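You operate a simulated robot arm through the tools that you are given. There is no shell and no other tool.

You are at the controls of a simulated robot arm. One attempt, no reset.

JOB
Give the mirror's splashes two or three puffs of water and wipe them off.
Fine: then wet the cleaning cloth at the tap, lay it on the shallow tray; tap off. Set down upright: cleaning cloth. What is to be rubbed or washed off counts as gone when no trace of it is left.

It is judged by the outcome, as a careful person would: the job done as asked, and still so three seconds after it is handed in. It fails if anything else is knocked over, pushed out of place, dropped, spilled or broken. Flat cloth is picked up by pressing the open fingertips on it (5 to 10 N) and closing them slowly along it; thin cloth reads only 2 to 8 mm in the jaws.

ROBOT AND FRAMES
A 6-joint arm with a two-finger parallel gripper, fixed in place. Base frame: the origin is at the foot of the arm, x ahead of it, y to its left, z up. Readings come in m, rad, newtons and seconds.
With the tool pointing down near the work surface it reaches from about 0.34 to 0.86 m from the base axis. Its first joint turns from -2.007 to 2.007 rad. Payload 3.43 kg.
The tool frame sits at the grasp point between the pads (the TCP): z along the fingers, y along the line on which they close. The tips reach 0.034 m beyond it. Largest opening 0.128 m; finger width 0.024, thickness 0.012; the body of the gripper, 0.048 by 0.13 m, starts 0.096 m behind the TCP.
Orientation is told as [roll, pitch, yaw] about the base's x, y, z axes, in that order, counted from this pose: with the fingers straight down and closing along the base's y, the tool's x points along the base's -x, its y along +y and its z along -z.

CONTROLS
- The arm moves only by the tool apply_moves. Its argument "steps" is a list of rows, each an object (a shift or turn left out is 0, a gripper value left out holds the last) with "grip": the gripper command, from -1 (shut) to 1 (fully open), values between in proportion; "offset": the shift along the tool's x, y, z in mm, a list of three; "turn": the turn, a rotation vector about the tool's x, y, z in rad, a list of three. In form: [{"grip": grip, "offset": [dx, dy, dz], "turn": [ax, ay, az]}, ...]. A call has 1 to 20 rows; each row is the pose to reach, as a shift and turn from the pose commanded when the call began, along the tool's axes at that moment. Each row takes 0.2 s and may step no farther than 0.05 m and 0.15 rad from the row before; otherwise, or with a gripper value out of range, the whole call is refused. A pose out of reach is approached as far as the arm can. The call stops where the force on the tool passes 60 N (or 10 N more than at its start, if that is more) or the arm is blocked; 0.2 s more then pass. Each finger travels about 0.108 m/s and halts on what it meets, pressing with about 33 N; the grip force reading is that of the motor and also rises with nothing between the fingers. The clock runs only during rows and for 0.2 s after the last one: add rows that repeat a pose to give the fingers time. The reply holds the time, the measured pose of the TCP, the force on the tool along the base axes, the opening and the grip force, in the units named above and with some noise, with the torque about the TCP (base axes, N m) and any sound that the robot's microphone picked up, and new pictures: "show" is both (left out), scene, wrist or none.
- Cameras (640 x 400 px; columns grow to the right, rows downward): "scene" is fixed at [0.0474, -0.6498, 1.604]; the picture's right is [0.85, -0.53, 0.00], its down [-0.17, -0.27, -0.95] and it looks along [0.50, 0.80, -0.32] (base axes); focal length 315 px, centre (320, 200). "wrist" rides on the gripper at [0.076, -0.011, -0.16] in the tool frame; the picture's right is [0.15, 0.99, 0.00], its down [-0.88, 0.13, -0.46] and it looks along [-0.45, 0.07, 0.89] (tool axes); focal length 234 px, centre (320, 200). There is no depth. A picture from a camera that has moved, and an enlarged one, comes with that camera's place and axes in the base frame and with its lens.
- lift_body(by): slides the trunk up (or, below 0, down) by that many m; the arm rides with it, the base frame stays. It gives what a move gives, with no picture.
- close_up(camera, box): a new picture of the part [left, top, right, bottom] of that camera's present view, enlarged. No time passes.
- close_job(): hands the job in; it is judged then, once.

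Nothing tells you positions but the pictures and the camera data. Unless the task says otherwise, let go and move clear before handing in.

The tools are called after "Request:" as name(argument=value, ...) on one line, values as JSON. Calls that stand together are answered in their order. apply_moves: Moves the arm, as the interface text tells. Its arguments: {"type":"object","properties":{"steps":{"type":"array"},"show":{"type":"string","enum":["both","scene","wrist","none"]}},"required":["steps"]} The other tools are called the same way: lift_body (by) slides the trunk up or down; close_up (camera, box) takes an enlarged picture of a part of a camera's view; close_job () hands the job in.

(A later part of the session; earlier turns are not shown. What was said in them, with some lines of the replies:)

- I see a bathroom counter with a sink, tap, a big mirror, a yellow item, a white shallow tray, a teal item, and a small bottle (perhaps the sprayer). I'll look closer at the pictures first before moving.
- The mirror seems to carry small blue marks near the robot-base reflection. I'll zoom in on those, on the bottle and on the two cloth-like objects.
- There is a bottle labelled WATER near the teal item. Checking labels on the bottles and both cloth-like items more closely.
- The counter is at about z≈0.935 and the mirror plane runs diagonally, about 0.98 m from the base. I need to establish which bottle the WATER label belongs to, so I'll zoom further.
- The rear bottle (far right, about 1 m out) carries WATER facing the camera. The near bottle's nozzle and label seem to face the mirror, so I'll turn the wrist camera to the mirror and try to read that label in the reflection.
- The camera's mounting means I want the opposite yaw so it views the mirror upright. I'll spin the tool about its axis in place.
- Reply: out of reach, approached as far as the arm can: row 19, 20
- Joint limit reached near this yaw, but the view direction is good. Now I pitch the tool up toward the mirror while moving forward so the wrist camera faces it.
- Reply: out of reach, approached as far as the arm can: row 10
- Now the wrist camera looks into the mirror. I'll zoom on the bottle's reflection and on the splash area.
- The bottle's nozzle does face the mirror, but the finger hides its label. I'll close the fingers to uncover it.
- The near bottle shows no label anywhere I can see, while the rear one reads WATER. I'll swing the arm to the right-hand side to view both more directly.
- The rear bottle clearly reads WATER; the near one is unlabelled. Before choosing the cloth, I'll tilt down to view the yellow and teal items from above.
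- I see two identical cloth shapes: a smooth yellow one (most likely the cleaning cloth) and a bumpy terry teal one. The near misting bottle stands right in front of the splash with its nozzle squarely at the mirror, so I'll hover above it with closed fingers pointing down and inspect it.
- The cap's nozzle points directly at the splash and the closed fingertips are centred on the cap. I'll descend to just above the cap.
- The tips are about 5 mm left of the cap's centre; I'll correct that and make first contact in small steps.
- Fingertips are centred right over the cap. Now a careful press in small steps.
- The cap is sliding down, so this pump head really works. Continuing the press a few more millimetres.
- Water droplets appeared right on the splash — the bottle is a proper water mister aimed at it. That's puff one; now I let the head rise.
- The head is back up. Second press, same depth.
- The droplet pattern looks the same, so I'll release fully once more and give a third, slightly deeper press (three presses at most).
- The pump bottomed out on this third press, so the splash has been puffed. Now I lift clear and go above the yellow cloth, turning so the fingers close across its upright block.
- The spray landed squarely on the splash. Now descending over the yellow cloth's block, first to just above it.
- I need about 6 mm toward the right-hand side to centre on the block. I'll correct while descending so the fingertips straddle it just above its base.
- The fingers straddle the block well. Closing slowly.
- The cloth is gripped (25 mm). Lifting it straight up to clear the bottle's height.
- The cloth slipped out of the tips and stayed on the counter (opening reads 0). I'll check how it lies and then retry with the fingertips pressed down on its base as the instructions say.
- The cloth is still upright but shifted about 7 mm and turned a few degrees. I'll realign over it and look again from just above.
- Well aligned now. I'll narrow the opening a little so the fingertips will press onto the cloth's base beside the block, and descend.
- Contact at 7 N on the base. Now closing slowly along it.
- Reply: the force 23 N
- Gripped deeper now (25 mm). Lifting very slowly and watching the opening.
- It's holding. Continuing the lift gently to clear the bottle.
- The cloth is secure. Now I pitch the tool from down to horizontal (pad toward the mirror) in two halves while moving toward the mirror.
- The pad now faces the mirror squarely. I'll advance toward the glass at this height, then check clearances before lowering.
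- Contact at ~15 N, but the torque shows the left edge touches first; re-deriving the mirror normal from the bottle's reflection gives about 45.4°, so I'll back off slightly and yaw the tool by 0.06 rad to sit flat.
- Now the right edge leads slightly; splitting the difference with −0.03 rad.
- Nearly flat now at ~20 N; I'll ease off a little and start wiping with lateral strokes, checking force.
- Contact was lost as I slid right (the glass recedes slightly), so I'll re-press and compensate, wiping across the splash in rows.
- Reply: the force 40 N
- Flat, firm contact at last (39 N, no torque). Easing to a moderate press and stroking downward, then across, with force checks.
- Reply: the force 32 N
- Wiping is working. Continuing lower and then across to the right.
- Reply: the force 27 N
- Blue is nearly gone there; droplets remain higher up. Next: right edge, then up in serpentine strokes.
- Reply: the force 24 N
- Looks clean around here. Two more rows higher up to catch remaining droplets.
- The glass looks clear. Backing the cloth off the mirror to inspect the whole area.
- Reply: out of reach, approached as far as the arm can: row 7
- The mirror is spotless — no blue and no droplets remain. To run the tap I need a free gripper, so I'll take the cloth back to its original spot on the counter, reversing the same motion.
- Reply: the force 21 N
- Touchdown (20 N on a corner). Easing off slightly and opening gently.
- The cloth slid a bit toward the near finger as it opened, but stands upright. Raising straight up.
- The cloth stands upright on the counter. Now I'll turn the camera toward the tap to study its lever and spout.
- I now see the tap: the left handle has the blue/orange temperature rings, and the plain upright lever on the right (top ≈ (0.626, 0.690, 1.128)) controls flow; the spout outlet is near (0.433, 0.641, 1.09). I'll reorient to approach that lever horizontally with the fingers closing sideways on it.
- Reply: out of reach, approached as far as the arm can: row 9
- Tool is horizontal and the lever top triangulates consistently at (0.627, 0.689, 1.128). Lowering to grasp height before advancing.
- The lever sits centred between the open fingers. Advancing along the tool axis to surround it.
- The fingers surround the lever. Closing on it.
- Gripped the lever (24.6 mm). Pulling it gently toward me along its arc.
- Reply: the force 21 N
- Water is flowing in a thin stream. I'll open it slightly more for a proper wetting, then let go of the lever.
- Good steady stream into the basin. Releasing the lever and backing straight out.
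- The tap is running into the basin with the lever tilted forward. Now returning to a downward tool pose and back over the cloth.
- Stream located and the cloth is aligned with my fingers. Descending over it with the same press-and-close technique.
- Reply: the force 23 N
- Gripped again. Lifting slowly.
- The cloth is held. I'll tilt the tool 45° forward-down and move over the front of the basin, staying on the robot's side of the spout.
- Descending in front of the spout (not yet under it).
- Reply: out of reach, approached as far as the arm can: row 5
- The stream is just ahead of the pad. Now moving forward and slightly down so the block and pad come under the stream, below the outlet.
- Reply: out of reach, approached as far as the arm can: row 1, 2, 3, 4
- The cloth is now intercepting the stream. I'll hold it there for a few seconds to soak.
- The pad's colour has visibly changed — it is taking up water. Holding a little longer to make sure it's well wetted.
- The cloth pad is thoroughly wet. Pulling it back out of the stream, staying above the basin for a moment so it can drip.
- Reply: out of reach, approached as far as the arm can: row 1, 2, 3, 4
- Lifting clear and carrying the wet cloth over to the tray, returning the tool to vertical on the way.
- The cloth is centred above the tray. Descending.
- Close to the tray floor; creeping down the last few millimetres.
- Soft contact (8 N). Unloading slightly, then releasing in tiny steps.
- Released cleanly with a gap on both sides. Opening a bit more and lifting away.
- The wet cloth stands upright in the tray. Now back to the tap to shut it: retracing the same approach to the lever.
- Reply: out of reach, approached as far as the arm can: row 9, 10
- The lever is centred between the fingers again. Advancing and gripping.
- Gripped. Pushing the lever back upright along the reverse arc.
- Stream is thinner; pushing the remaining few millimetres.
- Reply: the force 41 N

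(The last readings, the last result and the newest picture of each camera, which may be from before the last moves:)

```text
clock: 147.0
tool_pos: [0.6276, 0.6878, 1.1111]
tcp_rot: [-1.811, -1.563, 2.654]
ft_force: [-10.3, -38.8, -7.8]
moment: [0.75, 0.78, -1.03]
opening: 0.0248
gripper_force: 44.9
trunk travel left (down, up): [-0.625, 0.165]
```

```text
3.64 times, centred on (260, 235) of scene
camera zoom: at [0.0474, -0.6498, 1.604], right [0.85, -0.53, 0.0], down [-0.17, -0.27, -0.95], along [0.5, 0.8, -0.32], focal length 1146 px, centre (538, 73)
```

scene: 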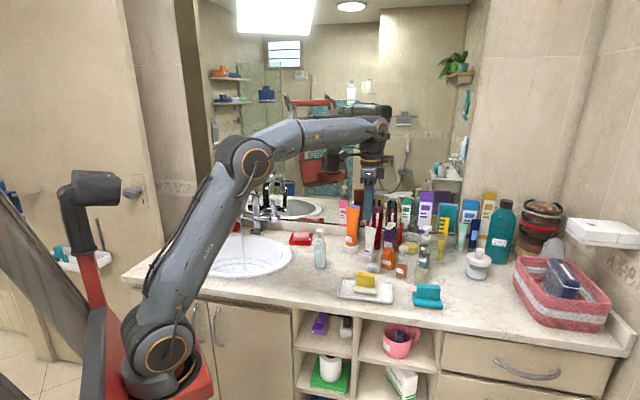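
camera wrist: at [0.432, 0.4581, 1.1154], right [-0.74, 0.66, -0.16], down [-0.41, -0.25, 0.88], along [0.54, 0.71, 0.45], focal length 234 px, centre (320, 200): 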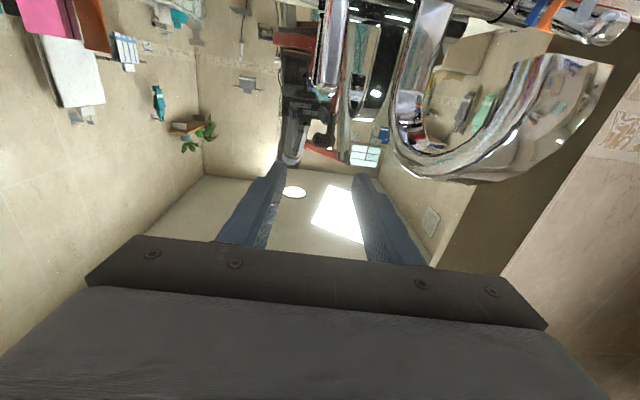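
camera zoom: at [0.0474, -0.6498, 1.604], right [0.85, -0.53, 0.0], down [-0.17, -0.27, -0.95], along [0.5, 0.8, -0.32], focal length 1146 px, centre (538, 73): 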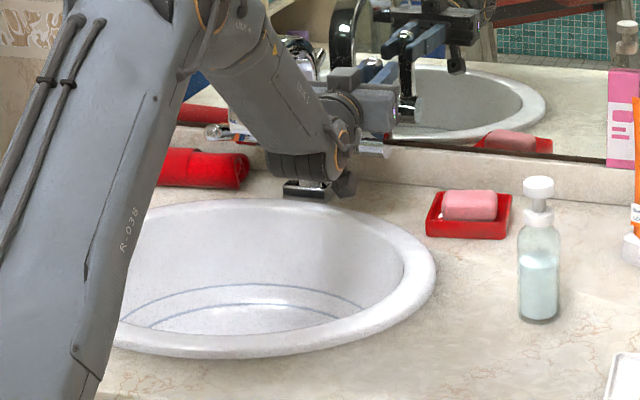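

The stream has stopped and the lever is against its stop. Opening the fingers in place and backing straight out.

Request:
apply_moves(steps=[{"grip": -0.55}, {"grip": -0.4}, {"grip": -0.2}, {"grip": -0.1}, {"grip": -0.1, "offset": [0, 0, -12]}, {"grip": -0.1, "offset": [0, 0, -35]}, {"grip": -0.1, "offset": [0, 0, -65]}, {"grip": -0.1, "offset": [0, 0, -95]}, {"grip": -0.1, "offset": [-20, 0, -120]}, {"grip": -0.1, "offset": [-60, 0, -150]}, {"grip": -0.1, "offset": [-85, 0, -180]}], show="both")

Request:
close_up(camera="scene", box=[205, 170, 315, 290])

```text
clock: 149.4
tool_pos: [0.5063, 0.5557, 1.1954]
tcp_rot: [-1.721, -1.562, 2.568]
ft_force: [0.2, 0.0, -0.4]
moment: [0.02, -0.05, -0.01]
opening: 0.0573
gripper_force: 0.0
trunk travel left (down, up): [-0.625, 0.165]
camera wrist: at [0.4091, 0.4284, 1.1178], right [-0.74, 0.65, -0.15], down [-0.41, -0.25, 0.88], along [0.54, 0.71, 0.45], focal length 234 px, centre (320, 200)
```

scene: 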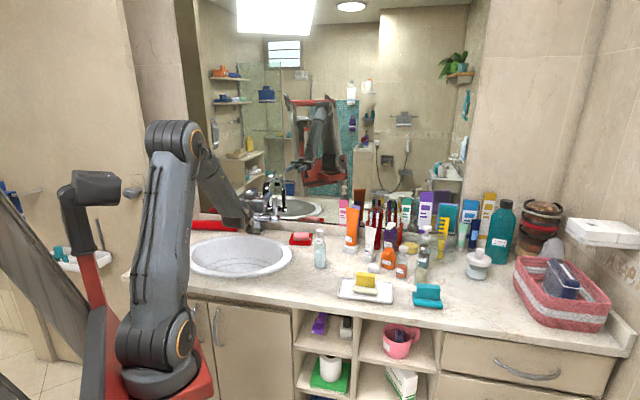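
wrist: 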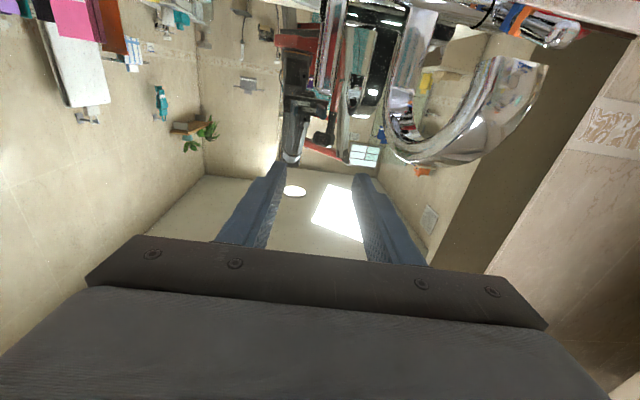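

```text
3.33 times, centred on (260, 230) of scene
camera zoom: at [0.0474, -0.6498, 1.604], right [0.85, -0.53, 0.0], down [-0.17, -0.27, -0.95], along [0.5, 0.8, -0.32], focal length 1050 px, centre (520, 100)
```

zoom: 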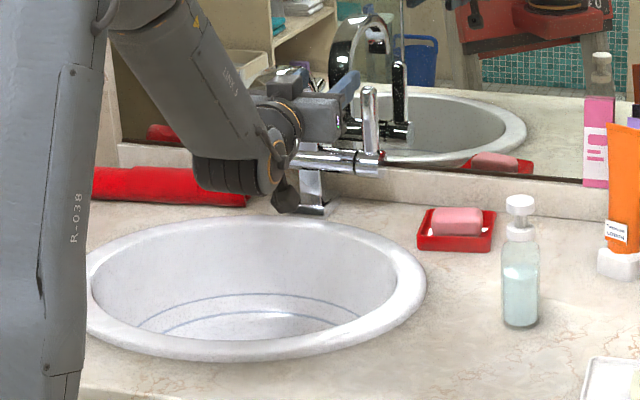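

The tap is off with its lever upright. Moving the arm up and clear, then a final check of everything.

Request:
apply_moves(steps=[{"grip": -0.05, "offset": [-30, -1, -12], "turn": [0, 0.131, 0]}, {"grip": -0.05, "offset": [-60, -3, -24], "turn": [0, 0.262, 0]}, {"grip": -0.05, "offset": [-85, -4, -36], "turn": [0, 0.393, 0]}, {"grip": -0.05, "offset": [-105, -5, -48], "turn": [0, 0.524, 0]}, {"grip": -0.05, "offset": [-125, -6, -60], "turn": [0, 0.655, 0]}, {"grip": -0.05, "offset": [-145, -8, -72], "turn": [0, 0.785, 0]}, {"grip": -0.05, "offset": [-160, -9, -84], "turn": [0, 0.916, 0]}, {"grip": -0.05, "offset": [-175, -10, -97], "turn": [0, 1.047, 0]}, {"grip": -0.05, "offset": [-187, -12, -109], "turn": [0, 1.178, 0]}, {"grip": -0.05, "offset": [-197, -13, -121], "turn": [0, 1.309, 0]}, {"grip": -0.05, "offset": [-207, -14, -133], "turn": [0, 1.44, 0]}, {"grip": -0.05, "offset": [-215, -16, -145], "turn": [0, 1.565, 0]}], show="both")

Request:
close_up(camera="scene", box=[300, 155, 370, 205])

Request:
close_up(camera="scene", box=[205, 180, 305, 285])

Request:
close_up(camera="scene", box=[280, 190, 440, 310])

Request:
close_up(camera="scene", box=[200, 60, 480, 230])

```text
clock: 152.0
tool_pos: [0.4216, 0.436, 1.4091]
tcp_rot: [-0.01, -0.006, 0.846]
ft_force: [-0.1, 0.5, 0.6]
moment: [0.01, -0.01, 0.01]
opening: 0.0607
gripper_force: 0.1
out of reach, approached as far as the arm can: row 4
trunk travel left (down, up): [-0.625, 0.165]
camera wrist: at [0.3768, 0.3718, 1.5691], right [-0.84, 0.55, -0.01], down [0.48, 0.75, 0.46], along [0.26, 0.38, -0.89], focal length 234 px, centre (320, 200)
```

scene: 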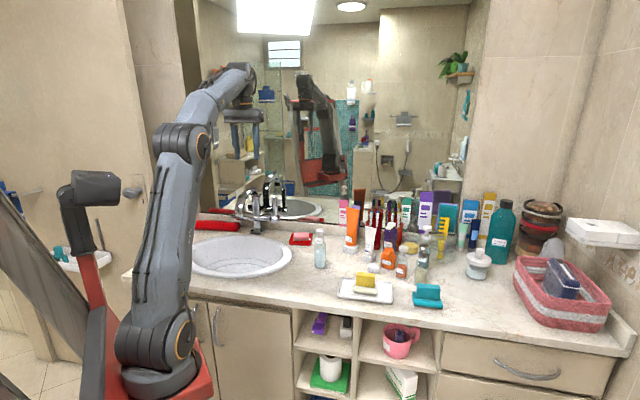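
wrist: 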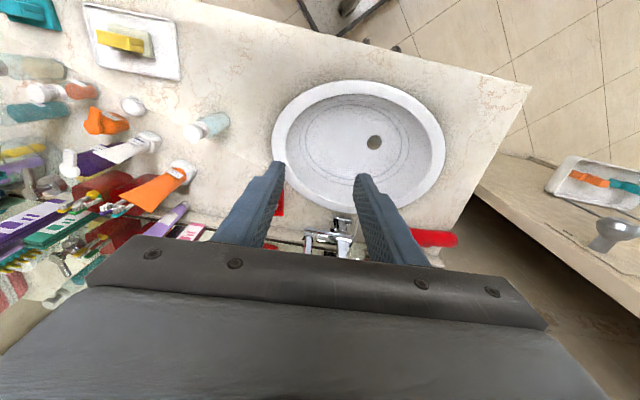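

```text
8.00 times, centred on (335, 180) of scene
camera zoom: at [0.0474, -0.6498, 1.604], right [0.85, -0.53, 0.0], down [-0.17, -0.27, -0.95], along [0.5, 0.8, -0.32], focal length 2520 px, centre (200, 360)
```

zoom: 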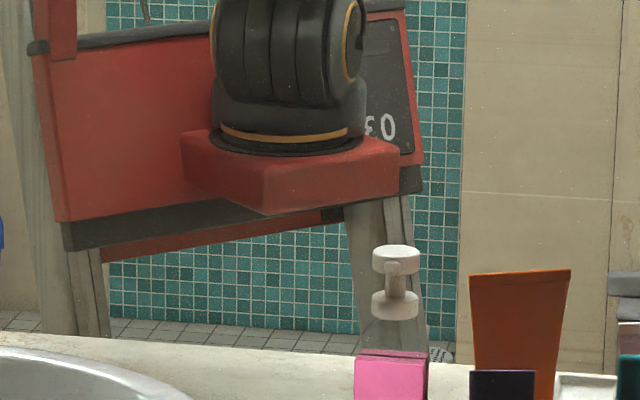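

```text
3.81 times, centred on (255, 232) of scene
camera zoom: at [0.0474, -0.6498, 1.604], right [0.85, -0.53, 0.0], down [-0.17, -0.27, -0.95], along [0.5, 0.8, -0.32], focal length 1200 px, centre (568, 76)
```

zoom: 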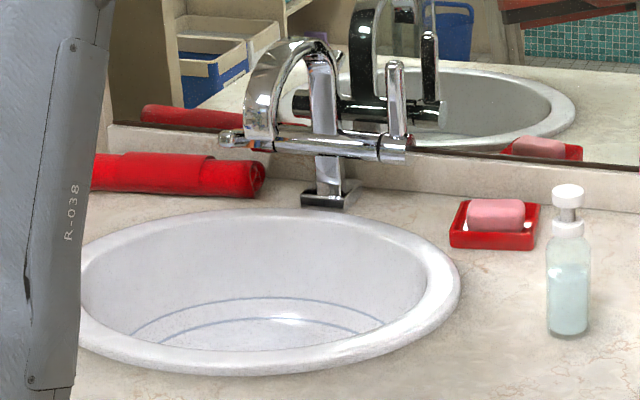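

```text
3.33 times, centred on (360, 250) of scene
camera zoom: at [0.0474, -0.6498, 1.604], right [0.85, -0.53, 0.0], down [-0.17, -0.27, -0.95], along [0.5, 0.8, -0.32], focal length 1050 px, centre (187, 33)
```

zoom: 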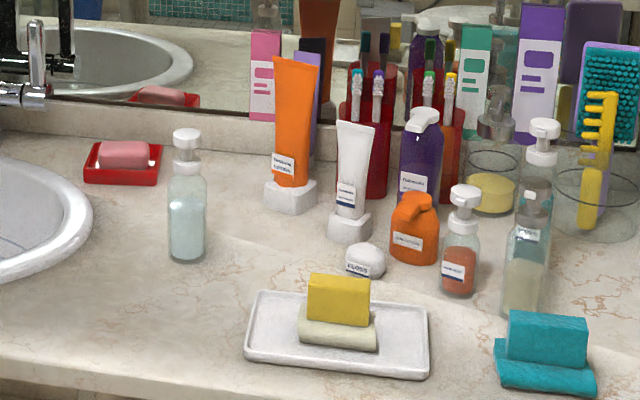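

```text
2.29 times, centred on (340, 145) of scene
camera zoom: at [0.0474, -0.6498, 1.604], right [0.85, -0.53, 0.0], down [-0.17, -0.27, -0.95], along [0.5, 0.8, -0.32], focal length 720 px, centre (274, 326)
```

zoom: 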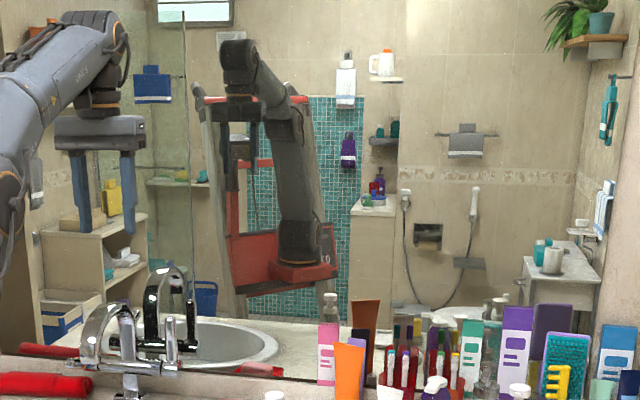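

The mirror shows no trace of splashes, the tap is off, the wet cloth stands upright in the tray, and everything else is where it was. The gripper is empty and clear, so I'm handing the job in.

Request:
close_job()

```text
The job is handed in.
```

The job is done and handed in. In my last check nothing else on the counter looked moved or knocked over.

- **Mirror:** I gave the splashes three puffs from the misting bottle by the sink and wiped the area. No blue marks or water drops are left on the glass.
- **Cleaning cloth:** I wetted the yellow cloth under the running tap and set it upright in the shallow tray.
- **Tap:** It is off, with the lever back upright.

There were three things I had to judge or that did not go smoothly:

- **Choice of bottle:** The bottle I used has no label, and another one at the back of the counter is labelled WATER. I chose the unlabelled one because it stood in front of the splash with its nozzle aimed at it. The spray looked like clear water.
- **Choice of cloth:** There is also a teal cloth of the same shape. I took the smooth yellow one to be the cleaning cloth.
- **Handling of the cloth:** On my first try it slipped from the gripper and settled back upright a few millimetres away. I later set it back on the counter so I could turn on the tap.
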